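You operate a simulated robot arm through the tools that you are given. There is no shell and no other tool. Be economical: measure what you need, move in short steps, check, and stop when the job is done.

You run a simulated robot arm. Do the job below in one go: nothing can be reset, and whatever is moved stays where it is left.

Task
Shake the black bundle level in the square wooden box, then slip the wide red band over it.
Fine: the bundle stays in the box; the box goes back on the green rubber mat. Set down upright: what you pick out.

The check looks at the end state, three seconds after you hand in, the way a careful person would. Anything else that was tipped, shoved, dropped, spilled or broken makes it a failure.

Robot
A 7-joint arm with a two-finger parallel gripper on a trunk, on a base that drives. Base frame: it is fixed to the floor where the robot stands at the start and does not move with it; the origin is under the middle of the robot, x ahead of it, y to its left, z up; the surface under the hand at the start is at about z = 780. Readings come in mm, rad, newtons and seconds.
With the tool pointing down near the work surface it reaches from about 280 to 720 mm from the robot's upright axis, wherever it stands. Its first joint turns from -2.897 to 2.897 rad. Places, roughly: green rubber mat top [400, -200, 800]; inside of the square wooden box [400, -200, 800]. Payload 3.43 kg.
Tool frame: the origin (TCP) lies between the finger pads and is the grasp point; the fingertips stand 30 mm ahead of it; z points along the fingers, y is the line along which they close. Largest opening 94 mm; finger width 28, thickness 10; the body of the gripper, 50 by 96 mm, starts 55 mm behind the TCP.
Orientation is told as [roll, pitch, yaw] about the base's x, y, z axes, in that order, counted from this pose: with the fingers straight down and closing along the base's y, the tool's x points along the base's -x, its y along +y and its z along -z.

Tools
- The arm moves only by the tool servo_tool. Its argument "increments" is text: rows parted by semicolons, each of 6 numbers parted by spaces: the shift along the tool's x, y, z in units of 50 mm (1.0 is 50 mm), then the turn, a rotation vector about the tool's x, y, z in units of 8 degrees (1.0 is 8 degrees). In form: dx dy dz wx wy wz; .... A call has 1 to 12 rows; each row shifts and turns the commanded pose from where the row before left it, along the tool's axes as they then stand. "grip" is the gripper command, from -1 (shut) to 1 (fully open), values between in proportion, set as the call begins (left out, the last holds). A call with a number of a shift or a turn outside -1 to 1 is refused whole. Each row takes 0.2 s and may step no farther than 50 mm and 0.15 rad from the row before; otherwise, or with a gripper value out of range, the whole call is refused. A pose out of reach is approached as far as the arm can. The call stops where the force on the tool passes 90 N (or 10 N more than at its start, if that is more) or the arm is blocked; 0.2 s more then pass. Each finger travels about 108 mm/s and halts on what it meets, pressing with about 32 N; the grip force reading is that of the motor and also rises with nothing between the fingers. The clock runs only during rows and for 0.2 s after the last one: add rows that do not move to give the fingers time. It gives the time, the measured TCP pose, the force on the tool (base axes), the opening and the grip force at its end, in the units of the frame above (readings bear some noise), with the torque about the TCP (base axes, N m) and any sound that the robot's microphone picked up.
- Cameras (640 x 400 px; columns grow to the right, rows downward): "scene" is now at [400.9, -145, 1204.7]; the picture's right is [0.00, -0.17, 0.99], its down [-0.36, 0.92, 0.16] and it looks along [-0.93, -0.36, -0.06] (base axes); focal length 214 px, centre (320, 200). "wrist" rides on the gripper at [76, 14, -103] in the tool frame; the picture's right is [-0.18, 0.98, 0.00], its down [-0.75, -0.14, -0.64] and it looks along [-0.63, -0.12, 0.77] (tool axes); focal length 243 px, centre (320, 200). There is no depth. A picture from a camera that has moved, and an enlarged one, comes with that camera's place and axes in the base frame and with its lens.
- snapshot(camera): a new picture of that camera. The clock stands still meanwhile.
- raise_lower(by): slides the trunk up (or, below 0, down) by that many mm; the arm and the scene camera ride with it, the base frame stays. It gives what a move gives, with no picture.
- roll_base(legs): drives the robot by 1 to 6 legs, each [ahead, left, turn to the left] in mm, mm and rad, along the robot's own axes; the way and the turn of a leg run together, so that a leg with both is an arc; at most 1500 mm and 3.142 rad a leg. The arm and the cameras ride along, it lands a little off, and it stops where it bumps. It gives what a move gives.
- aim_head(pan, tilt): turns the head with the scene camera to pan (to the left, within 1.396 rad either way) and tilt (down, from -0.506 to 1.204), counted from straight ahead of the robot. It gives what a move gives.
- enlarge(camera, box): a new picture of the part [left, top, right, bottom] of that camera's present view, enlarged. The clock stands still meanwhile.
- finish_job(): hands the job in; it is judged then, once.

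Go step by step. Nothing tells you exact positions but the pictures and the camera data: compare them with the known pose of the tool, close in by small moves and look again before you grip or let go. The budget is 120 turns and 82 pictures, counting those below and the enlarged ones. Unless the task says otherwise, let go and move clear before handing in, and close with one line.

The tools are called as a command line: name --argument value ..., lists and objects as JSON in quotes. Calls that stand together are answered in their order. servo_tool: Moves the arm, as the interface text tells. Its arguments: {"type":"object","properties":{"increments":{"type":"string"},"grip":{"type":"number"}},"required":["increments"]} The other tools are called the same way: raise_lower (by) slides the trunk up or down; roll_base (legs) drives the base; aim_head (pan, tilt) turns the head that bears the scene camera; snapshot (camera) takes a picture; enlarge (camera, box) takes an enlarged picture of a part of a camera's view; finish_job () hands the job in.

At the start:

```text
t: 0.0
position: [391.7, -87.8, 1084.7]
tool_rot: [-0.001, 0.0, -0.001]
force: [0.0, 0.5, -1.0]
ft_torque: [-0.03, 0.01, -0.02]
finger_gap: 94.0
finger_force: 0.1
trunk travel left (down, up): [-175.0, 415.0]
robot x, y, heading: [2.2, 1.0, -0.0]
head pan, tilt: [-1.4, 1.201]
```

scene: 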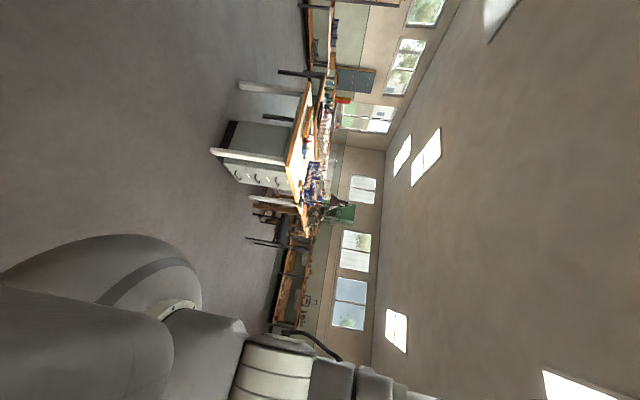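
wrist: 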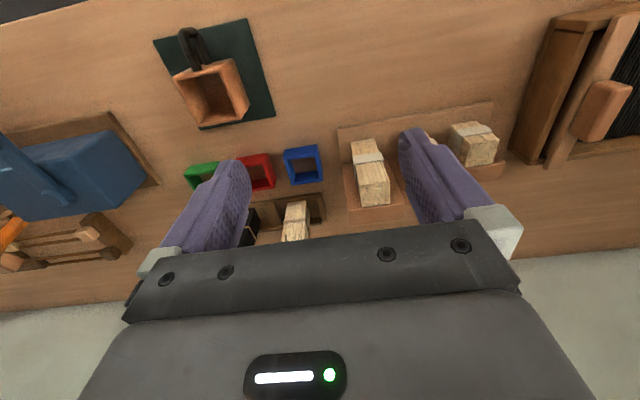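

I'll look more closely at the bench before planning: the mat with the box, the coloured bands and the bundles.

enlarge --camera "wrist" --box '[140, 0, 360, 138]'

enlarge --camera "wrist" --box '[160, 120, 400, 270]'

aim_head --pan -0.3 --tilt 0.9

snapshot --camera "scene"

```text
2.90 times, centred on (250, 69) of wrist
camera zoom: at [315.4, -73.4, 1186.8], right [0.18, 0.98, 0.0], down [0.75, -0.14, 0.64], along [0.63, -0.12, -0.77], focal length 703 px, centre (523, 580)
```

zoom: 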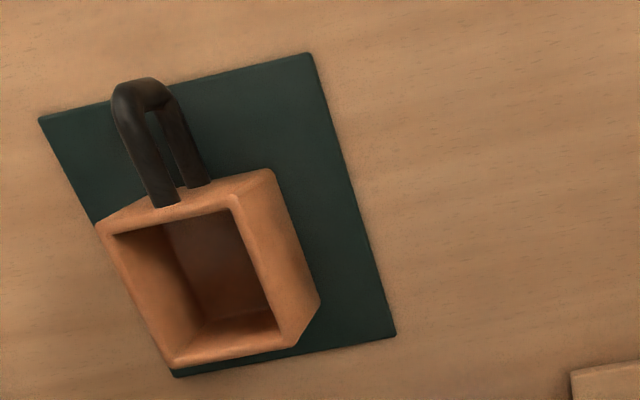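

```text
2.67 times, centred on (280, 195) of wrist
camera zoom: at [315.4, -73.4, 1186.8], right [0.18, 0.98, 0.0], down [0.75, -0.14, 0.64], along [0.63, -0.12, -0.77], focal length 647 px, centre (427, 213)
```

zoom: 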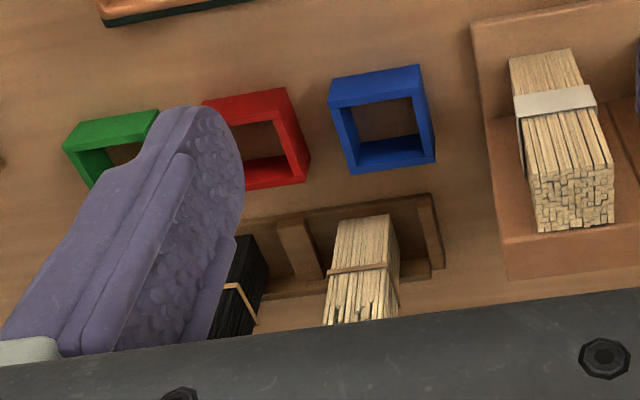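

```text
t: 1.3
position: [392.7, -89.2, 1083.8]
tool_rot: [0.0, 0.0, -0.001]
force: [-0.9, -0.7, -0.6]
ft_torque: [-0.01, 0.0, -0.04]
finger_gap: 93.9
finger_force: 0.0
trunk travel left (down, up): [-175.0, 415.0]
robot x, y, heading: [4.6, 1.8, -0.001]
head pan, tilt: [-0.3, 0.901]
```

```text
77 pictures are left
camera scene: at [420.7, -112.3, 1142.1], right [0.0, -0.96, 0.3], down [-0.62, 0.23, 0.75], along [-0.78, -0.18, -0.59], focal length 214 px, centre (320, 200)
```

scene: 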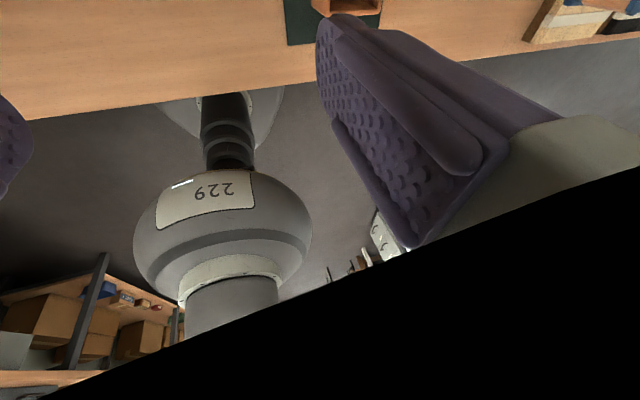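

The box stands on the mat with a black handle on its near side. Three coloured rings lie farther out, and upright bundles stand in a rack behind them. I'll move the hand over there for clearer wrist views.

servo_tool --increments "-0.4 -1 0 0 0 0;-0.4 -1 0 0 0 0;-0.4 -1 0 0 0 0;0 0 0 0 0 0"

snapshot --camera "wrist"

snapshot --camera "scene"

```text
refused: row 1 steps farther than a row can; nothing moved
```

```text
76 pictures are left
camera wrist: at [315.4, -73.4, 1186.8], right [0.18, 0.98, 0.0], down [0.75, -0.14, 0.64], along [0.63, -0.12, -0.77], focal length 243 px, centre (320, 200)
```

wrist: 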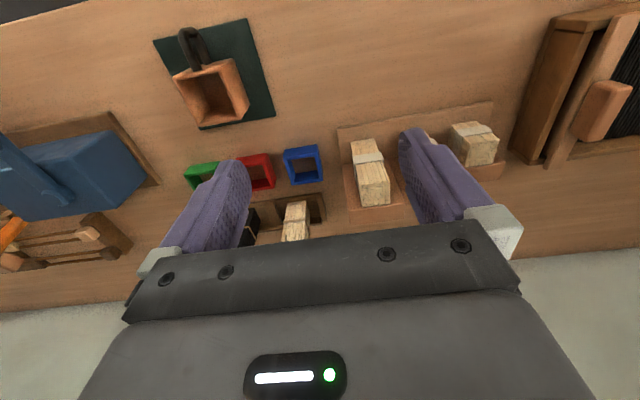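

```text
75 pictures are left
camera scene: at [420.7, -112.3, 1142.1], right [0.0, -0.96, 0.3], down [-0.62, 0.23, 0.75], along [-0.78, -0.18, -0.59], focal length 214 px, centre (320, 200)
```

scene: 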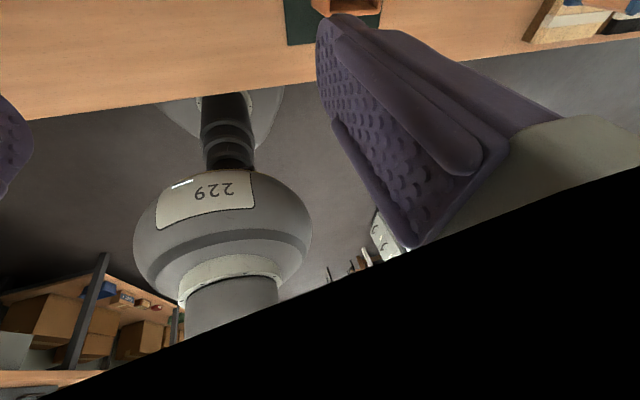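

The step was too long, so I'll use shorter ones, and try another head angle at the same time.

servo_tool --increments "0 -0.95 0 0 0 0;0 -0.95 0 0 0 0;0 -0.95 0 0 0 0;0 -0.5 0 0 0 0;0 0 0 0 0 0"

aim_head --pan 0 --tilt 0

snapshot --camera "wrist"

snapshot --camera "scene"

```text
t: 2.5
position: [391.3, -257.7, 1083.0]
tool_rot: [-0.001, 0.0, 0.0]
force: [-0.7, 0.0, 0.4]
ft_torque: [0.02, 0.0, 0.01]
finger_gap: 94.1
finger_force: 0.1
trunk travel left (down, up): [-175.0, 415.0]
robot x, y, heading: [3.9, 2.3, -0.001]
head pan, tilt: [-0.3, 0.901]
```

```text
t: 3.7
position: [391.8, -257.2, 1083.0]
tool_rot: [-0.001, 0.0, -0.001]
force: [-0.1, -0.1, -0.1]
ft_torque: [0.0, 0.02, -0.03]
finger_gap: 93.7
finger_force: 0.0
trunk travel left (down, up): [-175.0, 415.0]
robot x, y, heading: [2.7, 3.0, 0.005]
head pan, tilt: [0.0, 0.0]
```

```text
74 pictures are left
camera wrist: at [315.2, -241.4, 1186.3], right [0.18, 0.98, 0.0], down [0.75, -0.14, 0.64], along [0.63, -0.12, -0.77], focal length 243 px, centre (320, 200)
```

wrist: 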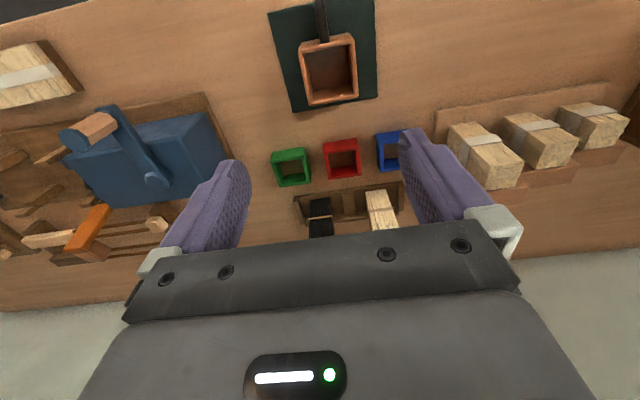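

```text
73 pictures are left
camera scene: at [500.4, -258.0, 1123.7], right [0.0, -1.0, 0.0], down [-1.0, 0.0, 0.0], along [0.0, 0.0, -1.0], focal length 214 px, centre (320, 200)
```

scene: 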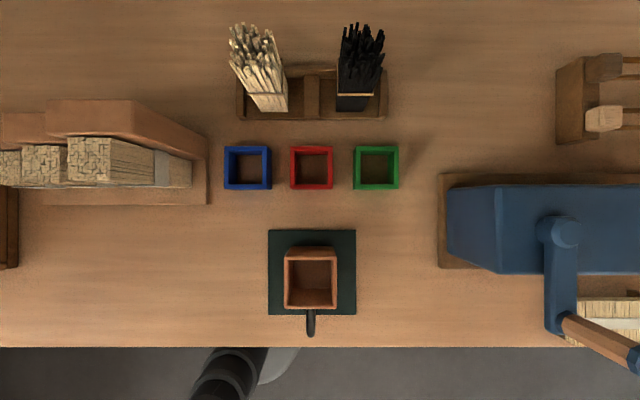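

The scene camera rides with the hand and gives a clean top view: black bundle loosely tied in the rack, red ring in the middle, box on the mat. I'll enlarge the important parts.

enlarge --camera "scene" --box '[210, 10, 410, 135]'

enlarge --camera "scene" --box '[200, 130, 440, 350]'

```text
3.20 times, centred on (310, 72) of scene
camera zoom: at [500.4, -258.0, 1123.7], right [0.0, -1.0, 0.0], down [-1.0, 0.0, 0.0], along [0.0, 0.0, -1.0], focal length 686 px, centre (352, 608)
```

zoom: 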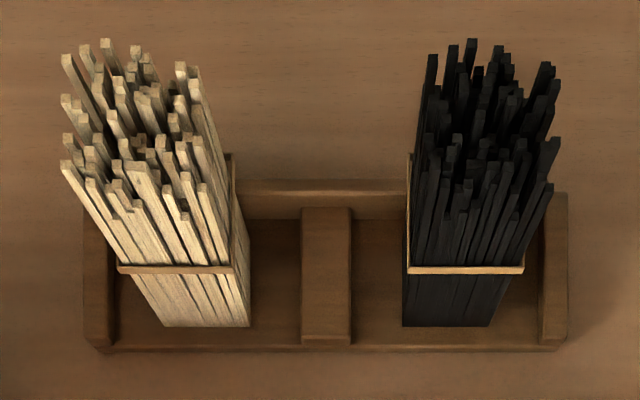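

```text
1.82 times, centred on (320, 240) of scene
camera zoom: at [500.4, -258.0, 1123.7], right [0.0, -1.0, 0.0], down [-1.0, 0.0, 0.0], along [0.0, 0.0, -1.0], focal length 390 px, centre (320, 127)
```

zoom: 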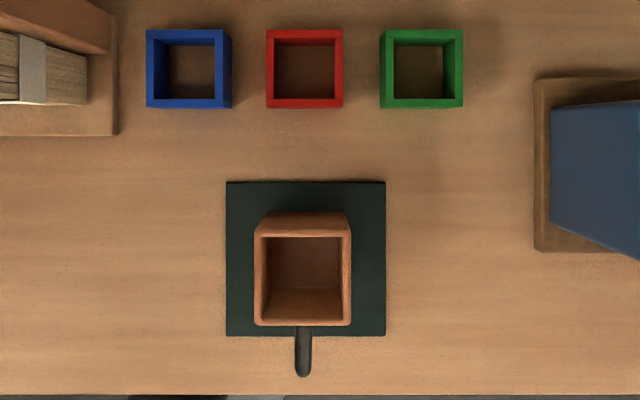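

The bundle stands 44 mm wide at about (660, -312), held by a rubber band and with uneven tops. It is just out of reach, so I'll drive the base sideways, then look from above the bundle and the ring.

roll_base --legs '[[0, -220, 0]]'

aim_head --pan 0 --tilt -0.5

snapshot --camera "scene"

```text
t: 5.4
position: [391.4, -478.4, 1084.8]
tool_rot: [0.001, -0.001, 0.001]
force: [0.1, -0.2, 0.1]
ft_torque: [0.0, -0.01, 0.03]
finger_gap: 94.6
finger_force: 0.0
trunk travel left (down, up): [-175.0, 415.0]
robot x, y, heading: [0.6, -218.5, -0.001]
head pan, tilt: [0.0, 0.0]
```

```text
t: 6.3
position: [391.1, -478.2, 1083.9]
tool_rot: [-0.001, 0.0, 0.0]
force: [0.5, 0.2, -0.2]
ft_torque: [-0.04, -0.02, 0.01]
finger_gap: 93.9
finger_force: 0.0
trunk travel left (down, up): [-175.0, 415.0]
robot x, y, heading: [-0.8, -220.1, 0.002]
head pan, tilt: [0.0, -0.499]
```

```text
70 pictures are left
camera scene: at [540.4, -480.3, 1146.6], right [0.0, -1.0, 0.0], down [-0.88, 0.0, -0.48], along [0.48, 0.0, -0.88], focal length 214 px, centre (320, 200)
```

scene: 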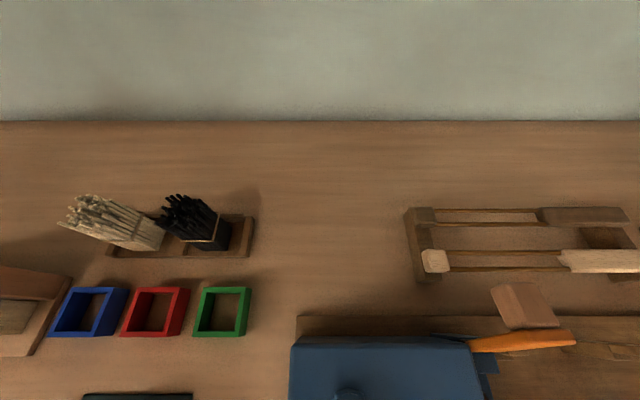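

Base move went cleanly. Now I'll bring the camera directly above the bundle.

servo_tool --increments "-0.7 0.7 0 0 0 0;-0.7 0.7 0 0 0 0;-0.7 0.7 0 0 0 0;-0.7 0.7 0 0 0 0;-0.2 0.5 0 0 0 0;0 0 0 0 0 0"

aim_head --pan 0 --tilt 0

snapshot --camera "scene"

enlarge --camera "scene" --box '[240, 130, 400, 230]'

```text
t: 7.8
position: [541.1, -313.1, 1082.7]
tool_rot: [0.001, -0.001, -0.001]
force: [0.2, -0.4, 0.1]
ft_torque: [0.0, 0.03, -0.01]
finger_gap: 93.9
finger_force: 0.1
trunk travel left (down, up): [-175.0, 415.0]
robot x, y, heading: [-3.5, -224.9, -0.004]
head pan, tilt: [0.0, -0.499]
```

```text
t: 8.7
position: [540.2, -312.9, 1083.9]
tool_rot: [0.001, 0.002, 0.0]
force: [-0.4, 1.0, 0.1]
ft_torque: [0.01, 0.01, 0.04]
finger_gap: 94.2
finger_force: 0.1
trunk travel left (down, up): [-175.0, 415.0]
robot x, y, heading: [1.5, -221.5, 0.002]
head pan, tilt: [0.0, 0.0]
```

```text
69 pictures are left
camera scene: at [650.1, -314.8, 1122.5], right [0.0, -1.0, 0.0], down [-1.0, 0.0, 0.0], along [0.0, 0.0, -1.0], focal length 214 px, centre (320, 200)
```

scene: 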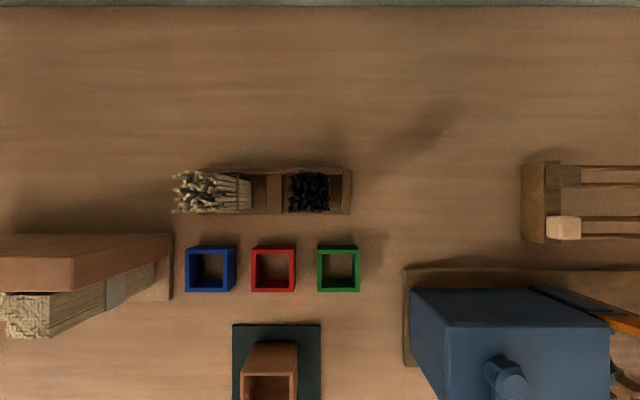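

```text
4.00 times, centred on (320, 180) of scene
camera zoom: at [650.1, -314.8, 1122.5], right [0.0, -1.0, 0.0], down [-1.0, 0.0, 0.0], along [0.0, 0.0, -1.0], focal length 858 px, centre (320, 280)
```

zoom: 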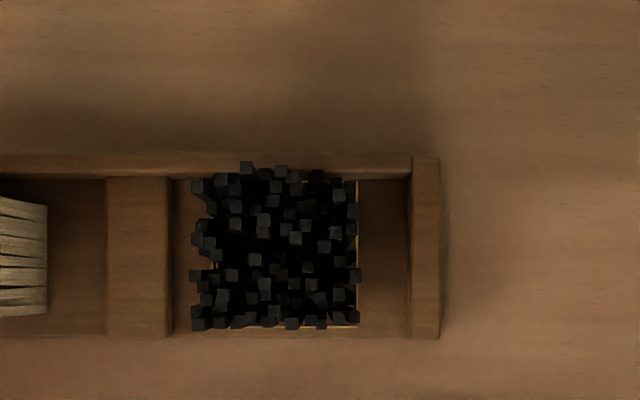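

The black bundle is centred near (658.5, -303.5), with its top near z 900 and sides square to the axes. I'll position above it with the fingers part-open and then check.

servo_tool --increments "-0.8 0.1 0 0 0 0;-0.8 0.09 0 0 0 0;-0.77 0 0 0 0 0;0 0 0.9 0 0 0;0 0 0.9 0 0 0;0 0 0 0 0 0;0 0 0 0 0 0" --grip 0.42

snapshot --camera "wrist"

aim_head --pan 0 --tilt 0.9

snapshot --camera "scene"

```text
t: 10.3
position: [659.4, -304.6, 992.2]
tool_rot: [0.001, 0.002, -0.001]
force: [0.3, 0.7, 0.5]
ft_torque: [0.0, 0.01, -0.02]
finger_gap: 66.7
finger_force: 0.1
trunk travel left (down, up): [-175.0, 415.0]
robot x, y, heading: [-0.6, -220.9, 0.0]
head pan, tilt: [0.0, 0.0]
```

```text
67 pictures are left
camera wrist: at [583.6, -289.5, 1095.2], right [0.18, 0.98, 0.0], down [0.75, -0.14, 0.64], along [0.63, -0.12, -0.77], focal length 243 px, centre (320, 200)
```

wrist: 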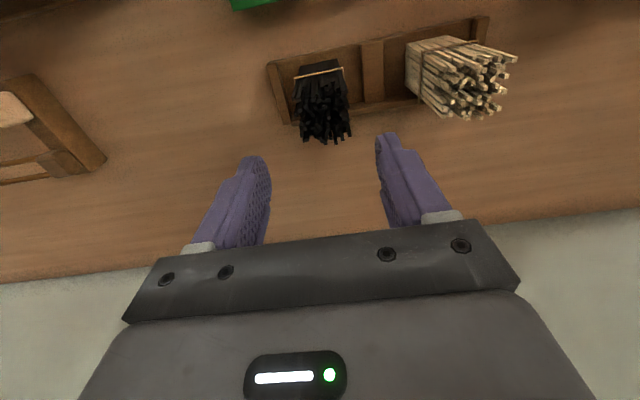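

```text
t: 11.5
position: [659.9, -304.9, 993.3]
tool_rot: [0.001, -0.001, 0.001]
force: [0.3, 0.1, -0.4]
ft_torque: [0.0, -0.01, -0.02]
finger_gap: 67.2
finger_force: 0.0
trunk travel left (down, up): [-175.0, 415.0]
robot x, y, heading: [-3.2, -222.1, -0.002]
head pan, tilt: [0.0, 0.901]
```

```text
66 pictures are left
camera scene: at [689.0, -306.1, 1047.2], right [0.0, -1.0, 0.0], down [-0.62, 0.0, 0.78], along [-0.78, 0.0, -0.62], focal length 214 px, centre (320, 200)
```

scene: 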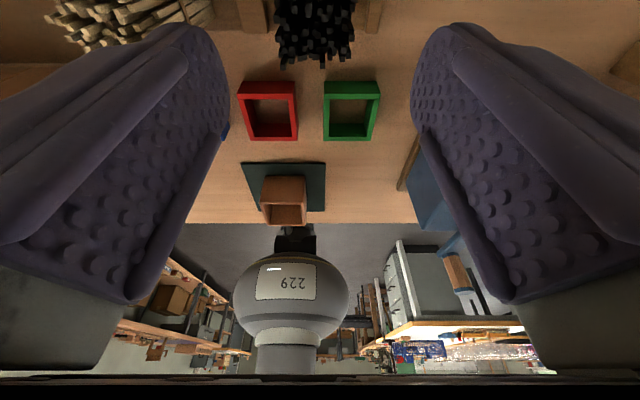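

The bundle sits centred between the fingers. I'll descend to about z 868 without touching anything.

servo_tool --increments "0 0 0.8 0 0 0;0 0 0.7 0 0 0;0 0 0.5 0 0 0;0 0 0.48 0 0 0;0 0 0 0 0 0"

aim_head --pan 0 --tilt 0.6

snapshot --camera "scene"

snapshot --camera "wrist"

```text
t: 12.7
position: [659.3, -303.3, 869.3]
tool_rot: [0.001, -0.001, 0.0]
force: [-0.8, 0.6, 0.1]
ft_torque: [-0.01, 0.02, 0.02]
finger_gap: 66.7
finger_force: 0.0
trunk travel left (down, up): [-175.0, 415.0]
robot x, y, heading: [0.7, -221.7, 0.004]
head pan, tilt: [0.0, 0.901]
```

```text
t: 13.5
position: [660.3, -303.5, 870.0]
tool_rot: [0.001, 0.0, 0.0]
force: [0.3, 0.4, -0.4]
ft_torque: [0.01, -0.01, -0.01]
finger_gap: 66.7
finger_force: 0.0
trunk travel left (down, up): [-175.0, 415.0]
robot x, y, heading: [-3.3, -224.2, 0.002]
head pan, tilt: [0.0, 0.6]
```

```text
65 pictures are left
camera scene: at [713.6, -305.8, 910.9], right [0.0, -1.0, 0.0], down [-0.82, 0.0, 0.57], along [-0.57, 0.0, -0.82], focal length 214 px, centre (320, 200)
```

scene: 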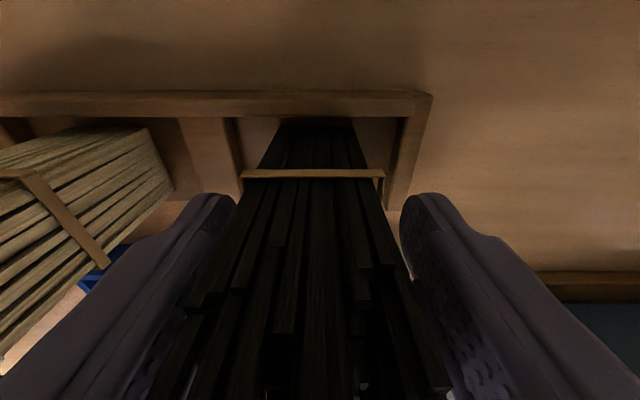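

```text
64 pictures are left
camera wrist: at [583.6, -289.2, 971.8], right [0.18, 0.98, 0.0], down [0.75, -0.14, 0.64], along [0.63, -0.12, -0.77], focal length 243 px, centre (320, 200)
```

wrist: 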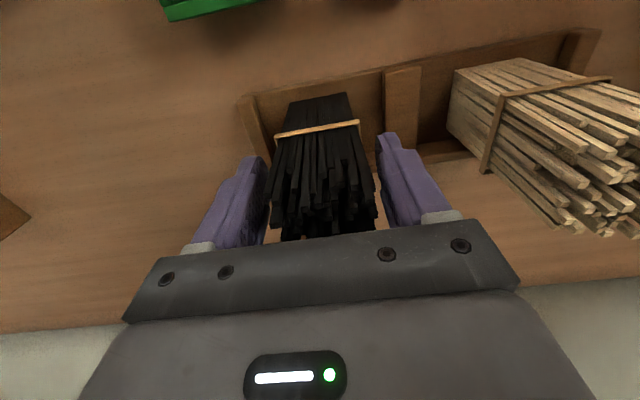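

The fingers straddle the bundle evenly, with the tips about 55 mm above its foot. Closing, then a small lift to check.

servo_tool --increments "0 0 0 0 0 0;0 0 0 0 0 0;0 0 0 0 0 0" --grip -1

servo_tool --increments "0 0 -0.3 0 0 0;0 0 -0.3 0 0 0;0 0 0 0 0 0"

snapshot --camera "scene"

snapshot --camera "wrist"

```text
t: 14.3
position: [660.2, -304.9, 869.4]
tool_rot: [0.0, 0.0, 0.0]
force: [0.0, -0.1, 1.5]
ft_torque: [0.01, 0.01, 0.01]
finger_gap: 49.8
finger_force: 32.8
trunk travel left (down, up): [-175.0, 415.0]
robot x, y, heading: [0.6, -220.7, -0.001]
head pan, tilt: [0.0, 0.6]
```

```text
t: 15.1
position: [659.7, -305.1, 899.4]
tool_rot: [0.0, 0.001, 0.001]
force: [0.8, 0.1, -0.6]
ft_torque: [0.01, 0.0, -0.03]
finger_gap: 49.8
finger_force: 31.8
trunk travel left (down, up): [-175.0, 415.0]
robot x, y, heading: [-2.2, -220.3, -0.002]
head pan, tilt: [0.0, 0.6]
```

```text
63 pictures are left
camera scene: at [713.3, -306.0, 940.9], right [0.0, -1.0, 0.0], down [-0.82, 0.0, 0.57], along [-0.57, 0.0, -0.82], focal length 214 px, centre (320, 200)
```

scene: 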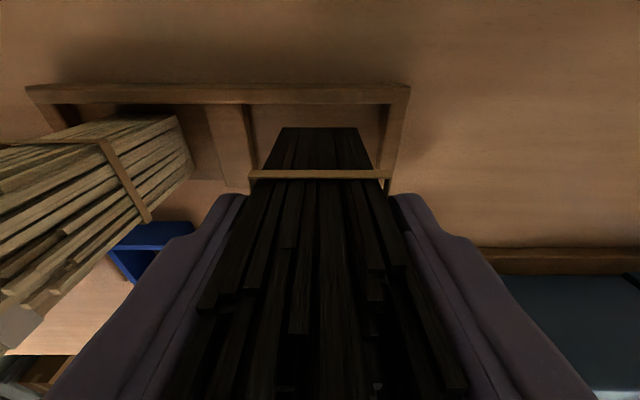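

```text
62 pictures are left
camera wrist: at [583.3, -289.4, 1001.9], right [0.18, 0.98, 0.0], down [0.75, -0.14, 0.64], along [0.63, -0.12, -0.77], focal length 243 px, centre (320, 200)
```

wrist: 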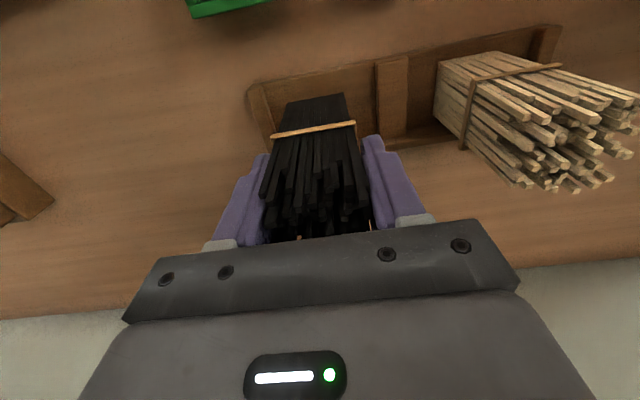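

The bundle is held and came up whole. I'll carry it high towards the box and take a top view with the box still visible.

servo_tool --increments "0 0 -0.9 0 0 0;0 0 -0.9 0 0 0;0 0 -0.9 0 0 0;0 0 -0.9 0 0 0;0.9 0.2 0 0 0 0;0.9 0.25 0 0 0 0;0.9 0.25 0 0 0 0;0.9 0.25 0 0 0 0;0.9 0.23 0 0 0 0;0.4 0 0 0 0 0;0 0 0 0 0 0"

aim_head --pan 0 --tilt 0

snapshot --camera "scene"

enlarge --camera "scene" --box '[240, 220, 400, 320]'

```text
t: 17.5
position: [414.9, -245.4, 1079.5]
tool_rot: [0.0, 0.0, 0.0]
force: [0.6, 0.0, -0.7]
ft_torque: [0.02, -0.03, 0.0]
finger_gap: 49.4
finger_force: 32.0
trunk travel left (down, up): [-175.0, 415.0]
robot x, y, heading: [-1.2, -222.5, 0.002]
head pan, tilt: [0.0, 0.6]
```

```text
t: 18.5
position: [415.7, -244.8, 1079.5]
tool_rot: [0.001, 0.001, -0.002]
force: [-0.7, -0.7, -1.3]
ft_torque: [0.0, 0.01, 0.0]
finger_gap: 49.6
finger_force: 32.5
trunk travel left (down, up): [-175.0, 415.0]
robot x, y, heading: [-1.1, -222.2, 0.004]
head pan, tilt: [0.0, 0.0]
```

```text
61 pictures are left
camera scene: at [523.6, -246.2, 1119.7], right [0.0, -1.0, 0.0], down [-1.0, 0.0, 0.0], along [0.0, 0.0, -1.0], focal length 214 px, centre (320, 200)
```

scene: 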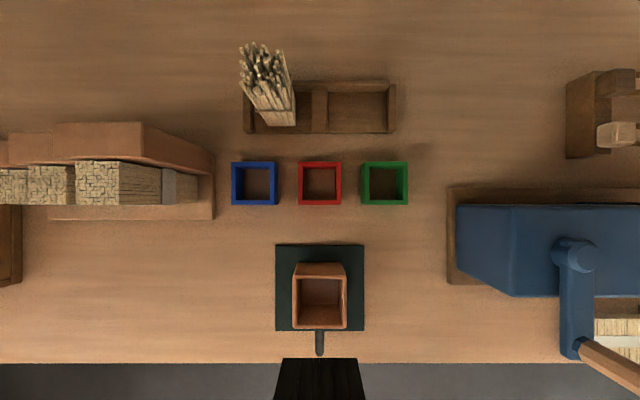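

```text
4.00 times, centred on (320, 270) of scene
camera zoom: at [523.6, -246.2, 1119.7], right [0.0, -1.0, 0.0], down [-1.0, 0.0, 0.0], along [0.0, 0.0, -1.0], focal length 858 px, centre (320, -80)
```

zoom: 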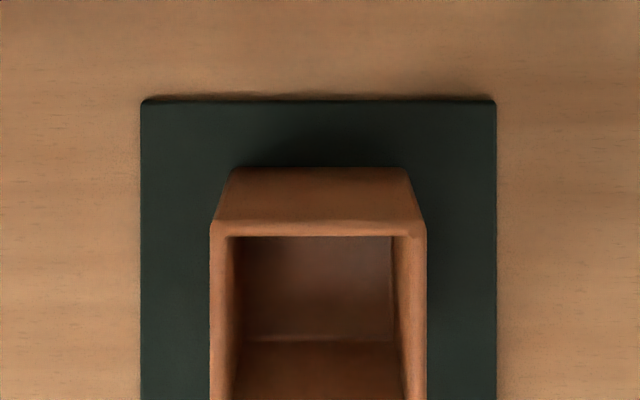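

From parallax: box centre near (392.5, -246), rim about z 844, floor about z 794 and inside width about 57 mm. I'll line the bundle up above it and check before lowering.

servo_tool --increments "0.43 0 0 0 0 0;0 0 0.9 0 0 0;0 0 0.9 0 0 0;0 0 0.84 0 0 0;0 0 0 0 0 0"

aim_head --pan 0 --tilt 0.5

snapshot --camera "wrist"

snapshot --camera "scene"

```text
t: 19.7
position: [393.1, -245.1, 948.1]
tool_rot: [-0.001, 0.0, 0.001]
force: [0.4, 0.5, -1.2]
ft_torque: [-0.02, -0.02, -0.01]
finger_gap: 49.8
finger_force: 32.1
trunk travel left (down, up): [-175.0, 415.0]
robot x, y, heading: [-1.7, -221.6, -0.001]
head pan, tilt: [0.0, 0.0]
```

```text
t: 20.6
position: [393.4, -246.0, 948.4]
tool_rot: [0.0, 0.0, 0.001]
force: [-0.3, -0.4, -0.1]
ft_torque: [-0.01, 0.01, 0.05]
finger_gap: 50.0
finger_force: 31.9
trunk travel left (down, up): [-175.0, 415.0]
robot x, y, heading: [2.4, -223.8, -0.003]
head pan, tilt: [0.0, 0.499]
```

```text
59 pictures are left
camera wrist: at [317.0, -229.9, 1051.0], right [0.18, 0.98, 0.0], down [0.75, -0.14, 0.64], along [0.63, -0.12, -0.77], focal length 243 px, centre (320, 200)
```

wrist: 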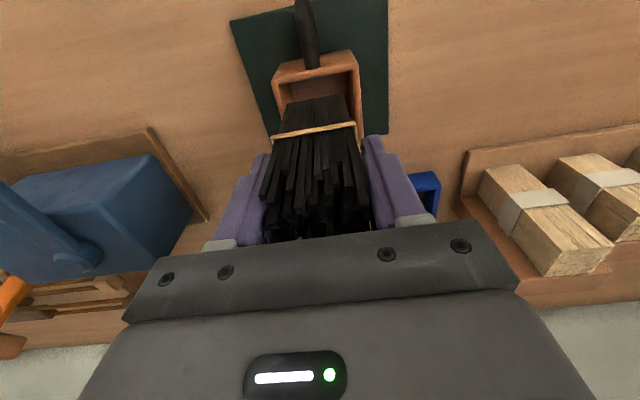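

```text
58 pictures are left
camera scene: at [456.2, -246.5, 987.4], right [0.0, -1.0, 0.0], down [-0.88, 0.0, 0.48], along [-0.48, 0.0, -0.88], focal length 214 px, centre (320, 200)
```

scene: 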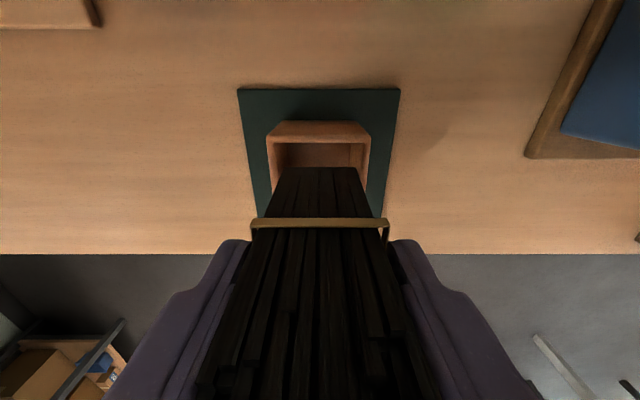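

Bundle and box line up within a couple of millimetres. Lowering it into the box.

servo_tool --increments "-0.02 0 0.4 0 0 0;0 0 0.3 0 0 0;0 0 0.3 0 0 0;0 0 0 0 0 0"

snapshot --camera "scene"

snapshot --camera "wrist"

```text
t: 21.6
position: [394.8, -246.6, 896.4]
tool_rot: [0.002, 0.001, -0.001]
force: [0.2, -0.4, -1.5]
ft_torque: [-0.02, 0.01, -0.01]
finger_gap: 49.8
finger_force: 31.9
trunk travel left (down, up): [-175.0, 415.0]
robot x, y, heading: [-0.8, -221.5, 0.001]
head pan, tilt: [0.0, 0.499]
```

```text
57 pictures are left
camera scene: at [457.4, -247.2, 936.2], right [0.0, -1.0, 0.0], down [-0.88, 0.0, 0.48], along [-0.48, 0.0, -0.88], focal length 214 px, centre (320, 200)
```

scene: 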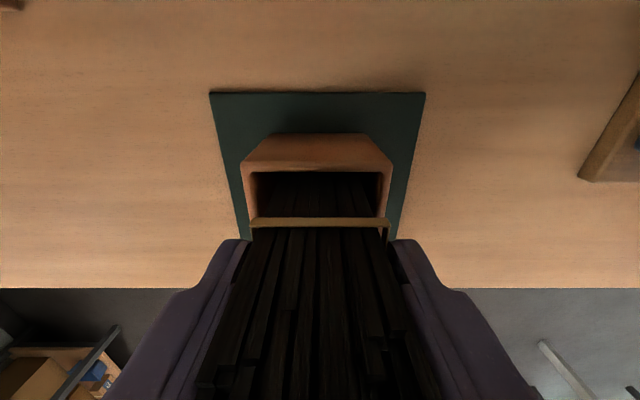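

```text
56 pictures are left
camera wrist: at [318.3, -230.6, 999.8], right [0.18, 0.98, 0.0], down [0.75, -0.14, 0.64], along [0.63, -0.12, -0.77], focal length 243 px, centre (320, 200)
```

wrist: 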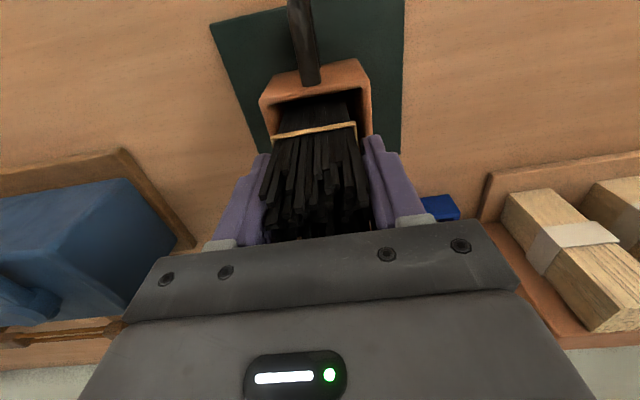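

It is inside the walls. Lowering the last part in small steps until it touches the floor.

servo_tool --increments "0 0 0.2 0 0 0;0 0 0.06 0 0 0;0 0 0.04 0 0 0;0 0 0 0 0 0"

snapshot --camera "scene"

```text
t: 22.6
position: [394.8, -244.9, 882.7]
tool_rot: [0.001, 0.002, -0.001]
force: [-0.2, 0.6, -1.5]
ft_torque: [0.03, 0.0, -0.02]
finger_gap: 49.8
finger_force: 31.7
trunk travel left (down, up): [-175.0, 415.0]
robot x, y, heading: [0.2, -222.3, -0.002]
head pan, tilt: [0.0, 0.499]
```

```text
55 pictures are left
camera scene: at [457.3, -247.0, 921.5], right [0.0, -1.0, 0.0], down [-0.88, 0.0, 0.48], along [-0.48, 0.0, -0.88], focal length 214 px, centre (320, 200)
```

scene: 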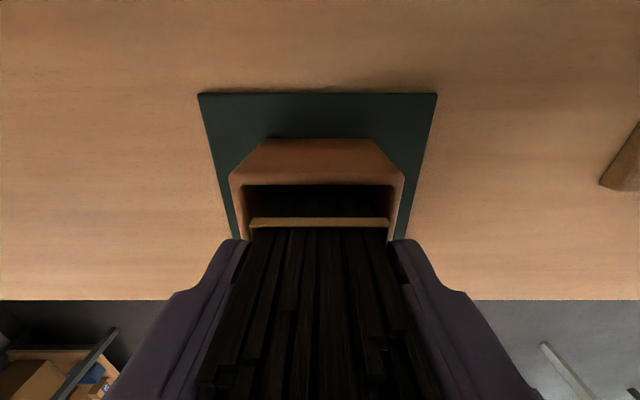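

servo_tool --increments "0 0 0.04 0 0 0;0 0 0.02 0 0 0;0 0 0 0 0 0"

enlarge --camera "scene" --box '[200, 130, 440, 280]'

```text
t: 23.4
position: [393.7, -244.5, 880.0]
tool_rot: [0.0, 0.0, -0.001]
force: [0.6, -0.1, -1.4]
ft_torque: [0.01, 0.01, -0.05]
finger_gap: 50.1
finger_force: 31.9
trunk travel left (down, up): [-175.0, 415.0]
robot x, y, heading: [-1.1, -224.2, 0.002]
head pan, tilt: [0.0, 0.499]
```

```text
2.67 times, centred on (320, 205) of scene
camera zoom: at [457.4, -246.8, 918.8], right [0.0, -1.0, 0.0], down [-0.88, 0.0, 0.48], along [-0.48, 0.0, -0.88], focal length 572 px, centre (320, 187)
```

zoom: 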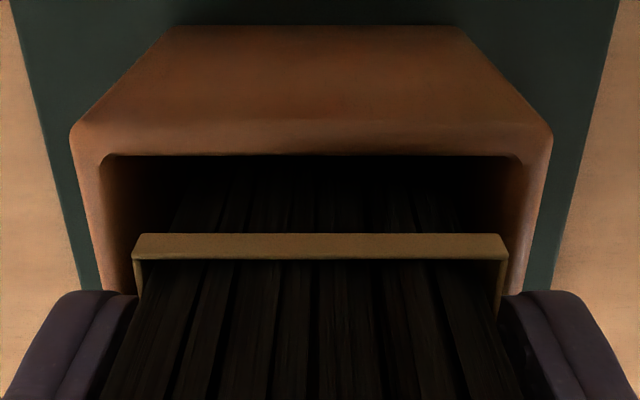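

servo_tool --increments "0 0 0.03 0 0 0;0 0 0.02 0 0 0;0 0 0 0 0 0"

```text
t: 24.2
position: [394.3, -244.9, 877.8]
tool_rot: [0.0, 0.001, -0.001]
force: [-0.2, 0.2, -1.0]
ft_torque: [0.01, -0.03, -0.03]
finger_gap: 49.6
finger_force: 31.8
trunk travel left (down, up): [-175.0, 415.0]
robot x, y, heading: [3.2, -220.1, 0.002]
head pan, tilt: [0.0, 0.499]
```

servo_tool --increments "0 0 0.03 0 0 0;0 0 0.03 0 0 0;0 0 0 0 0 0"

snapshot --camera "wrist"

```text
t: 25.0
position: [393.8, -243.9, 874.6]
tool_rot: [0.001, -0.003, 0.001]
force: [0.0, -1.1, 9.8]
ft_torque: [-0.14, 0.04, -0.03]
finger_gap: 50.0
finger_force: 31.5
trunk travel left (down, up): [-175.0, 415.0]
robot x, y, heading: [0.3, -224.9, -0.003]
head pan, tilt: [0.0, 0.499]
```

```text
53 pictures are left
camera wrist: at [318.0, -229.9, 977.3], right [0.18, 0.98, 0.0], down [0.75, -0.14, 0.64], along [0.63, -0.12, -0.77], focal length 243 px, centre (320, 200)
```

wrist: 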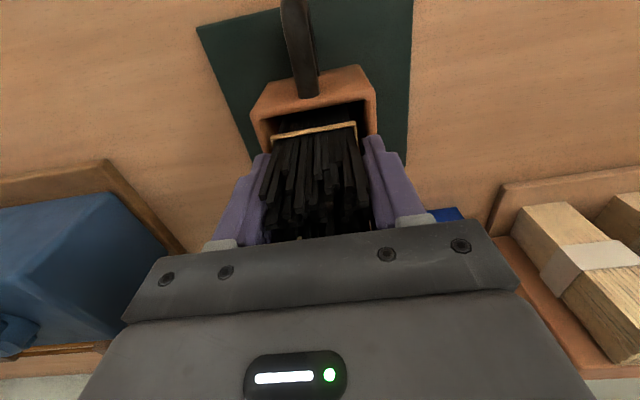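

Contact at z 875, consistent with the foot resting on the box floor. I'll ease up a hair, open the fingers, and rise clear.

servo_tool --increments "0 0 -0.03 0 0 0;0 0 0 0 0 0"

servo_tool --increments "0 0 0 0 0 0;0 0 0 0 0 0" --grip 0.5

snapshot --camera "wrist"

servo_tool --increments "0 0 -0.5 0 0 0;0 0 -0.9 0 0 0;0 0 -0.9 0 0 0;0 0 -0.9 0 0 0;0 0 -0.9 0 0 0;0 0 0 0 0 0"

aim_head --pan 0 --tilt 0.4

snapshot --camera "scene"

```text
t: 25.6
position: [395.1, -244.7, 876.2]
tool_rot: [-0.001, -0.001, 0.0]
force: [1.3, 0.5, -0.5]
ft_torque: [-0.03, 0.0, 0.03]
finger_gap: 49.8
finger_force: 31.7
trunk travel left (down, up): [-175.0, 415.0]
robot x, y, heading: [-1.1, -221.8, -0.004]
head pan, tilt: [0.0, 0.499]
```

```text
t: 26.2
position: [394.3, -244.1, 876.7]
tool_rot: [0.001, 0.0, -0.001]
force: [0.9, -0.8, 0.0]
ft_torque: [0.01, -0.03, 0.01]
finger_gap: 70.6
finger_force: 0.0
trunk travel left (down, up): [-175.0, 415.0]
robot x, y, heading: [-1.0, -221.0, 0.004]
head pan, tilt: [0.0, 0.499]
```

```text
52 pictures are left
camera wrist: at [318.4, -229.8, 978.4], right [0.18, 0.98, 0.0], down [0.75, -0.14, 0.64], along [0.63, -0.12, -0.77], focal length 243 px, centre (320, 200)
```

wrist: 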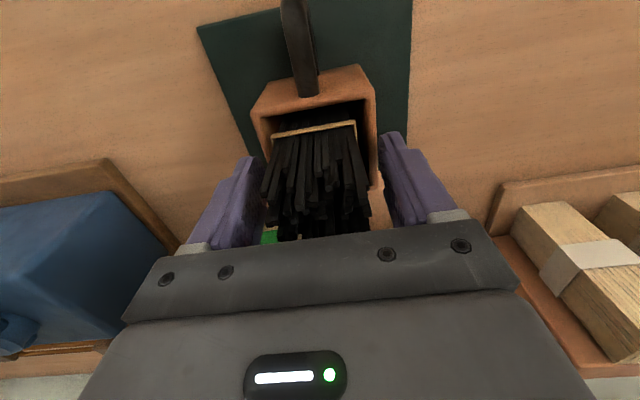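

```text
t: 27.6
position: [395.8, -245.2, 1079.6]
tool_rot: [0.0, 0.0, 0.0]
force: [0.2, 0.0, -0.4]
ft_torque: [0.03, 0.03, 0.03]
finger_gap: 70.5
finger_force: 0.0
trunk travel left (down, up): [-175.0, 415.0]
robot x, y, heading: [-2.5, -221.1, -0.002]
head pan, tilt: [0.0, 0.499]
```

```text
t: 28.3
position: [396.0, -245.3, 1080.7]
tool_rot: [0.0, 0.001, 0.0]
force: [1.1, -0.4, -0.1]
ft_torque: [-0.01, 0.02, 0.01]
finger_gap: 70.5
finger_force: 0.1
trunk travel left (down, up): [-175.0, 415.0]
robot x, y, heading: [0.7, -223.1, 0.0]
head pan, tilt: [0.0, 0.4]
```

```text
51 pictures are left
camera scene: at [467.4, -247.3, 1117.2], right [0.0, -1.0, 0.0], down [-0.92, 0.0, 0.39], along [-0.39, 0.0, -0.92], focal length 214 px, centre (320, 200)
```

scene: 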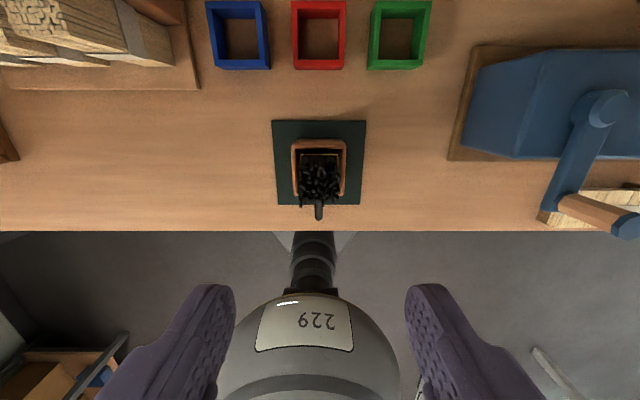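

The bundle stands in the box. Next I'll line up with the mug-style handle on the near side, at about x 316–358 and z 795–838, staying clear of the bundle.

servo_tool --increments "0.9 0 0 0 0 0;0.33 0 0 0 0 0;0 0 0.9 0 0 0;0 0 0.9 0 0 0;0 0 0.8 0 0 0;0 0 0 0 0 0" --grip -0.1

aim_head --pan 0 --tilt 0.3

snapshot --camera "scene"

snapshot --camera "wrist"

```text
t: 29.7
position: [334.4, -244.9, 951.2]
tool_rot: [0.0, -0.001, 0.0]
force: [0.1, 0.0, -0.7]
ft_torque: [0.0, -0.01, 0.03]
finger_gap: 42.2
finger_force: 0.1
trunk travel left (down, up): [-175.0, 415.0]
robot x, y, heading: [-0.7, -222.8, 0.001]
head pan, tilt: [0.0, 0.4]
```

```text
t: 30.4
position: [334.2, -244.2, 951.7]
tool_rot: [-0.001, 0.0, 0.0]
force: [0.3, 1.1, -0.2]
ft_torque: [-0.01, 0.0, 0.0]
finger_gap: 42.5
finger_force: 0.0
trunk travel left (down, up): [-175.0, 415.0]
robot x, y, heading: [-0.3, -220.4, 0.004]
head pan, tilt: [0.0, 0.3]
```

```text
50 pictures are left
camera scene: at [415.4, -246.5, 987.6], right [0.0, -1.0, 0.0], down [-0.96, 0.0, 0.3], along [-0.3, 0.0, -0.96], focal length 214 px, centre (320, 200)
```

scene: 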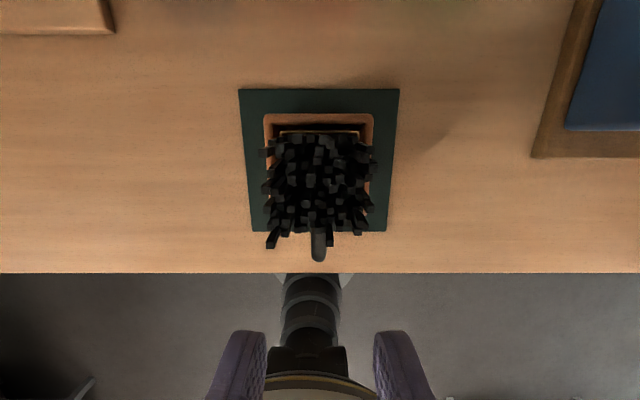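

```text
49 pictures are left
camera wrist: at [257.9, -229.9, 1053.6], right [0.18, 0.98, 0.0], down [0.75, -0.14, 0.64], along [0.63, -0.12, -0.77], focal length 243 px, centre (320, 200)
```

wrist: 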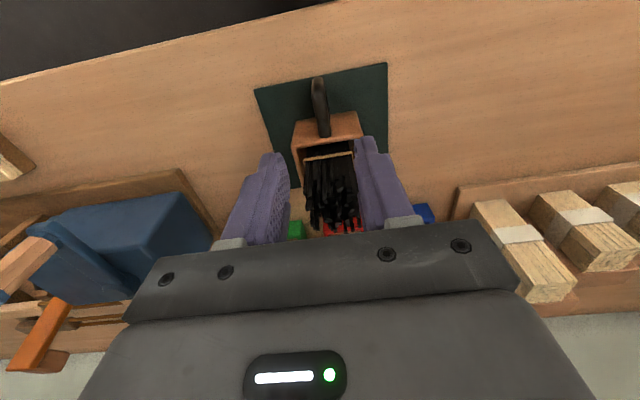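

The handle is on the centre line, and the bundle's near edge (x 370 or more) stays clear of the hand body. Descending beside the handle.

servo_tool --increments "0.03 0 0.9 0 0 0;0 0 0.8 0 0 0;0 0 0.4 0 0 0;0 0 0 0 0 0"

snapshot --camera "wrist"

snapshot --camera "scene"

```text
t: 31.3
position: [341.1, -243.8, 852.5]
tool_rot: [0.0, -0.035, 0.002]
force: [5.2, 1.1, 64.9]
ft_torque: [-0.06, -5.2, 0.09]
finger_gap: 42.4
finger_force: 0.1
trunk travel left (down, up): [-175.0, 415.0]
robot x, y, heading: [5.2, -217.6, -0.001]
head pan, tilt: [0.0, 0.3]
stopped in row 4: the force on the tool passed its limit at 98 N (the readings are from after the stop); the commanded pose is now the measured one
```

```text
48 pictures are left
camera wrist: at [261.6, -229.0, 951.2], right [0.18, 0.98, 0.0], down [0.73, -0.14, 0.67], along [0.66, -0.12, -0.74], focal length 243 px, centre (320, 200)
```

wrist: 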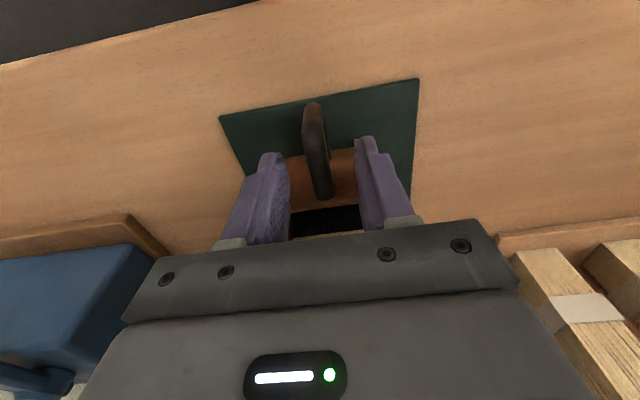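

```text
47 pictures are left
camera scene: at [422.2, -245.4, 890.7], right [0.0, -1.0, 0.0], down [-0.97, 0.0, 0.25], along [-0.25, 0.0, -0.97], focal length 214 px, centre (320, 200)
```

scene: 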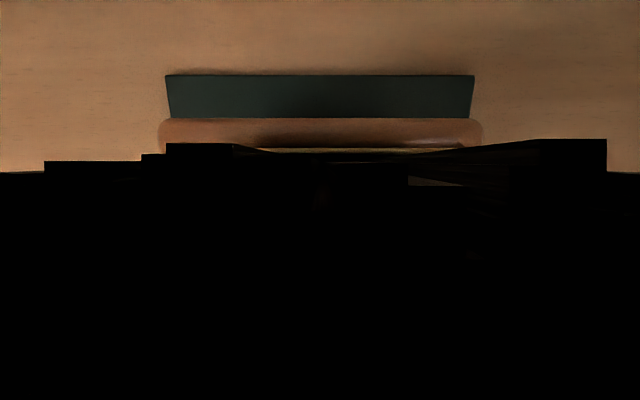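

The front-mounted scene camera pressed on the bundle top (contact about 80 mm ahead of the fingers). I'll go straight up and check what happened.

servo_tool --increments "0 0 -0.6 0 0 0;0 0 -0.9 0 0.25 0;0 0 -0.9 0 0 0;0 0 -0.9 0 0 0;0 0 0 0 0 0"

snapshot --camera "scene"

enlarge --camera "wrist" --box '[220, 40, 420, 240]'

```text
t: 32.5
position: [336.8, -243.5, 1013.5]
tool_rot: [-0.001, 0.017, -0.001]
force: [0.2, 0.1, 0.5]
ft_torque: [0.04, -0.05, 0.03]
finger_gap: 42.3
finger_force: 0.1
trunk travel left (down, up): [-175.0, 415.0]
robot x, y, heading: [1.9, -222.6, 0.001]
head pan, tilt: [0.0, 0.3]
```

```text
46 pictures are left
camera scene: at [418.9, -245.1, 1049.2], right [0.0, -1.0, 0.0], down [-0.95, 0.0, 0.31], along [-0.31, 0.0, -0.95], focal length 214 px, centre (320, 200)
```

scene: 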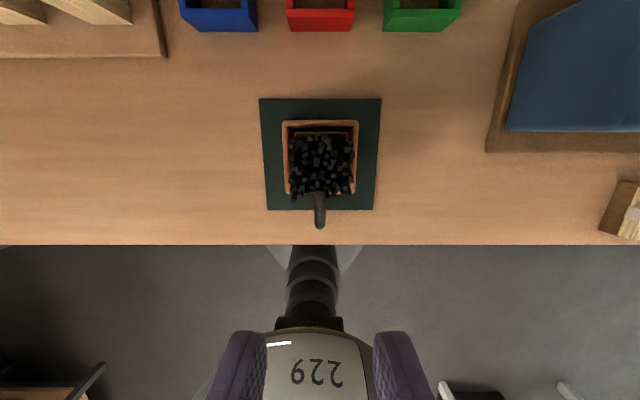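

```text
2.00 times, centred on (320, 140) of wrist
camera zoom: at [262.5, -228.5, 1117.7], right [0.18, 0.98, 0.0], down [0.76, -0.14, 0.63], along [0.62, -0.12, -0.78], focal length 485 px, centre (320, 320)
```

zoom: 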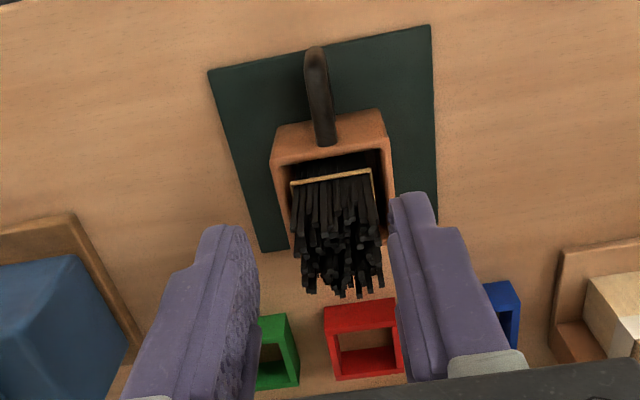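

The box and bundle are unharmed. I'll avoid that by approaching the handle with the hand pitched 45° forward from the robot's side, backing the base up first for room and tucking the head camera in.

aim_head --pan 0 --tilt 0.9

roll_base --legs '[[-150, 0, 0]]'

servo_tool --increments "-0.9 0 0 0 0 0;-0.9 0 0 0 0 0;0 0 0 0 -1 0;0 0 0 0 -1 0;0 0 0 0 -1 0;0 0 0 0 -1 0;0 0 0 0 -1 0;0 0 0 0 -0.5 0;0 0 0 0 0 0"

snapshot --camera "scene"

snapshot --camera "wrist"

```text
t: 33.5
position: [338.0, -243.5, 1013.4]
tool_rot: [-0.002, 0.017, -0.002]
force: [0.6, -0.6, -0.6]
ft_torque: [0.0, -0.03, 0.0]
finger_gap: 42.3
finger_force: 0.1
trunk travel left (down, up): [-175.0, 415.0]
robot x, y, heading: [-0.9, -225.6, -0.005]
head pan, tilt: [0.0, 0.901]
```

```text
t: 34.9
position: [185.0, -243.5, 1015.2]
tool_rot: [-0.003, 0.016, -0.001]
force: [-0.1, 0.6, 0.2]
ft_torque: [0.01, 0.01, -0.04]
finger_gap: 42.2
finger_force: 0.0
trunk travel left (down, up): [-175.0, 415.0]
robot x, y, heading: [-151.4, -221.3, 0.002]
head pan, tilt: [0.0, 0.901]
```

```text
t: 36.9
position: [292.4, -244.8, 1012.2]
tool_rot: [-0.003, -0.753, 0.003]
force: [-0.2, -0.3, 1.0]
ft_torque: [0.03, -0.03, 0.01]
finger_gap: 42.7
finger_force: 0.0
out of reach, approached as far as the arm can: row 7, 8
trunk travel left (down, up): [-175.0, 415.0]
robot x, y, heading: [-149.9, -224.4, 0.001]
head pan, tilt: [0.0, 0.901]
```

```text
44 pictures are left
camera scene: at [276.1, -246.4, 1071.9], right [0.0, -1.0, 0.0], down [-0.99, 0.0, 0.15], along [-0.15, 0.0, -0.99], focal length 214 px, centre (320, 200)
```

scene: 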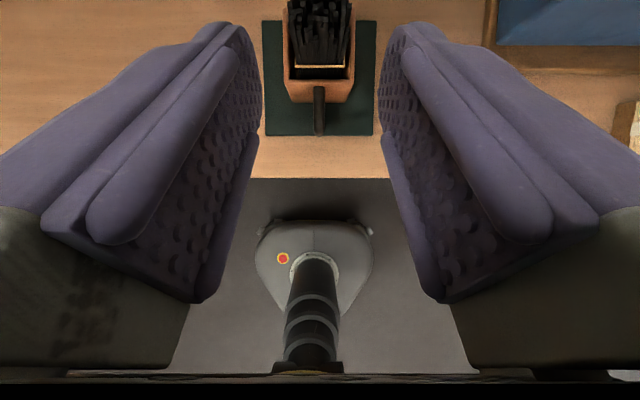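

```text
43 pictures are left
camera wrist: at [166.7, -229.9, 1034.5], right [0.13, 0.98, 0.12], down [0.11, -0.14, 0.98], along [0.98, -0.12, -0.13], focal length 243 px, centre (320, 200)
```

wrist: 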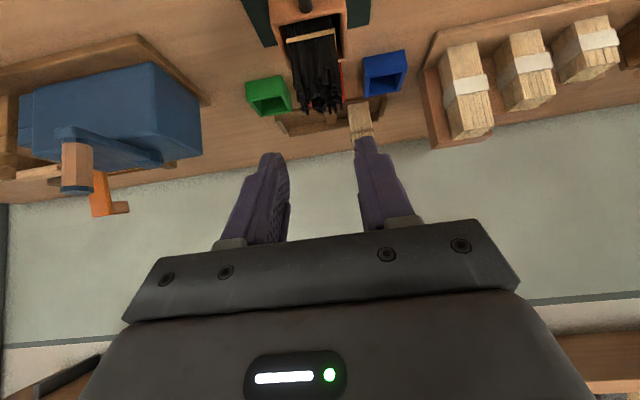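

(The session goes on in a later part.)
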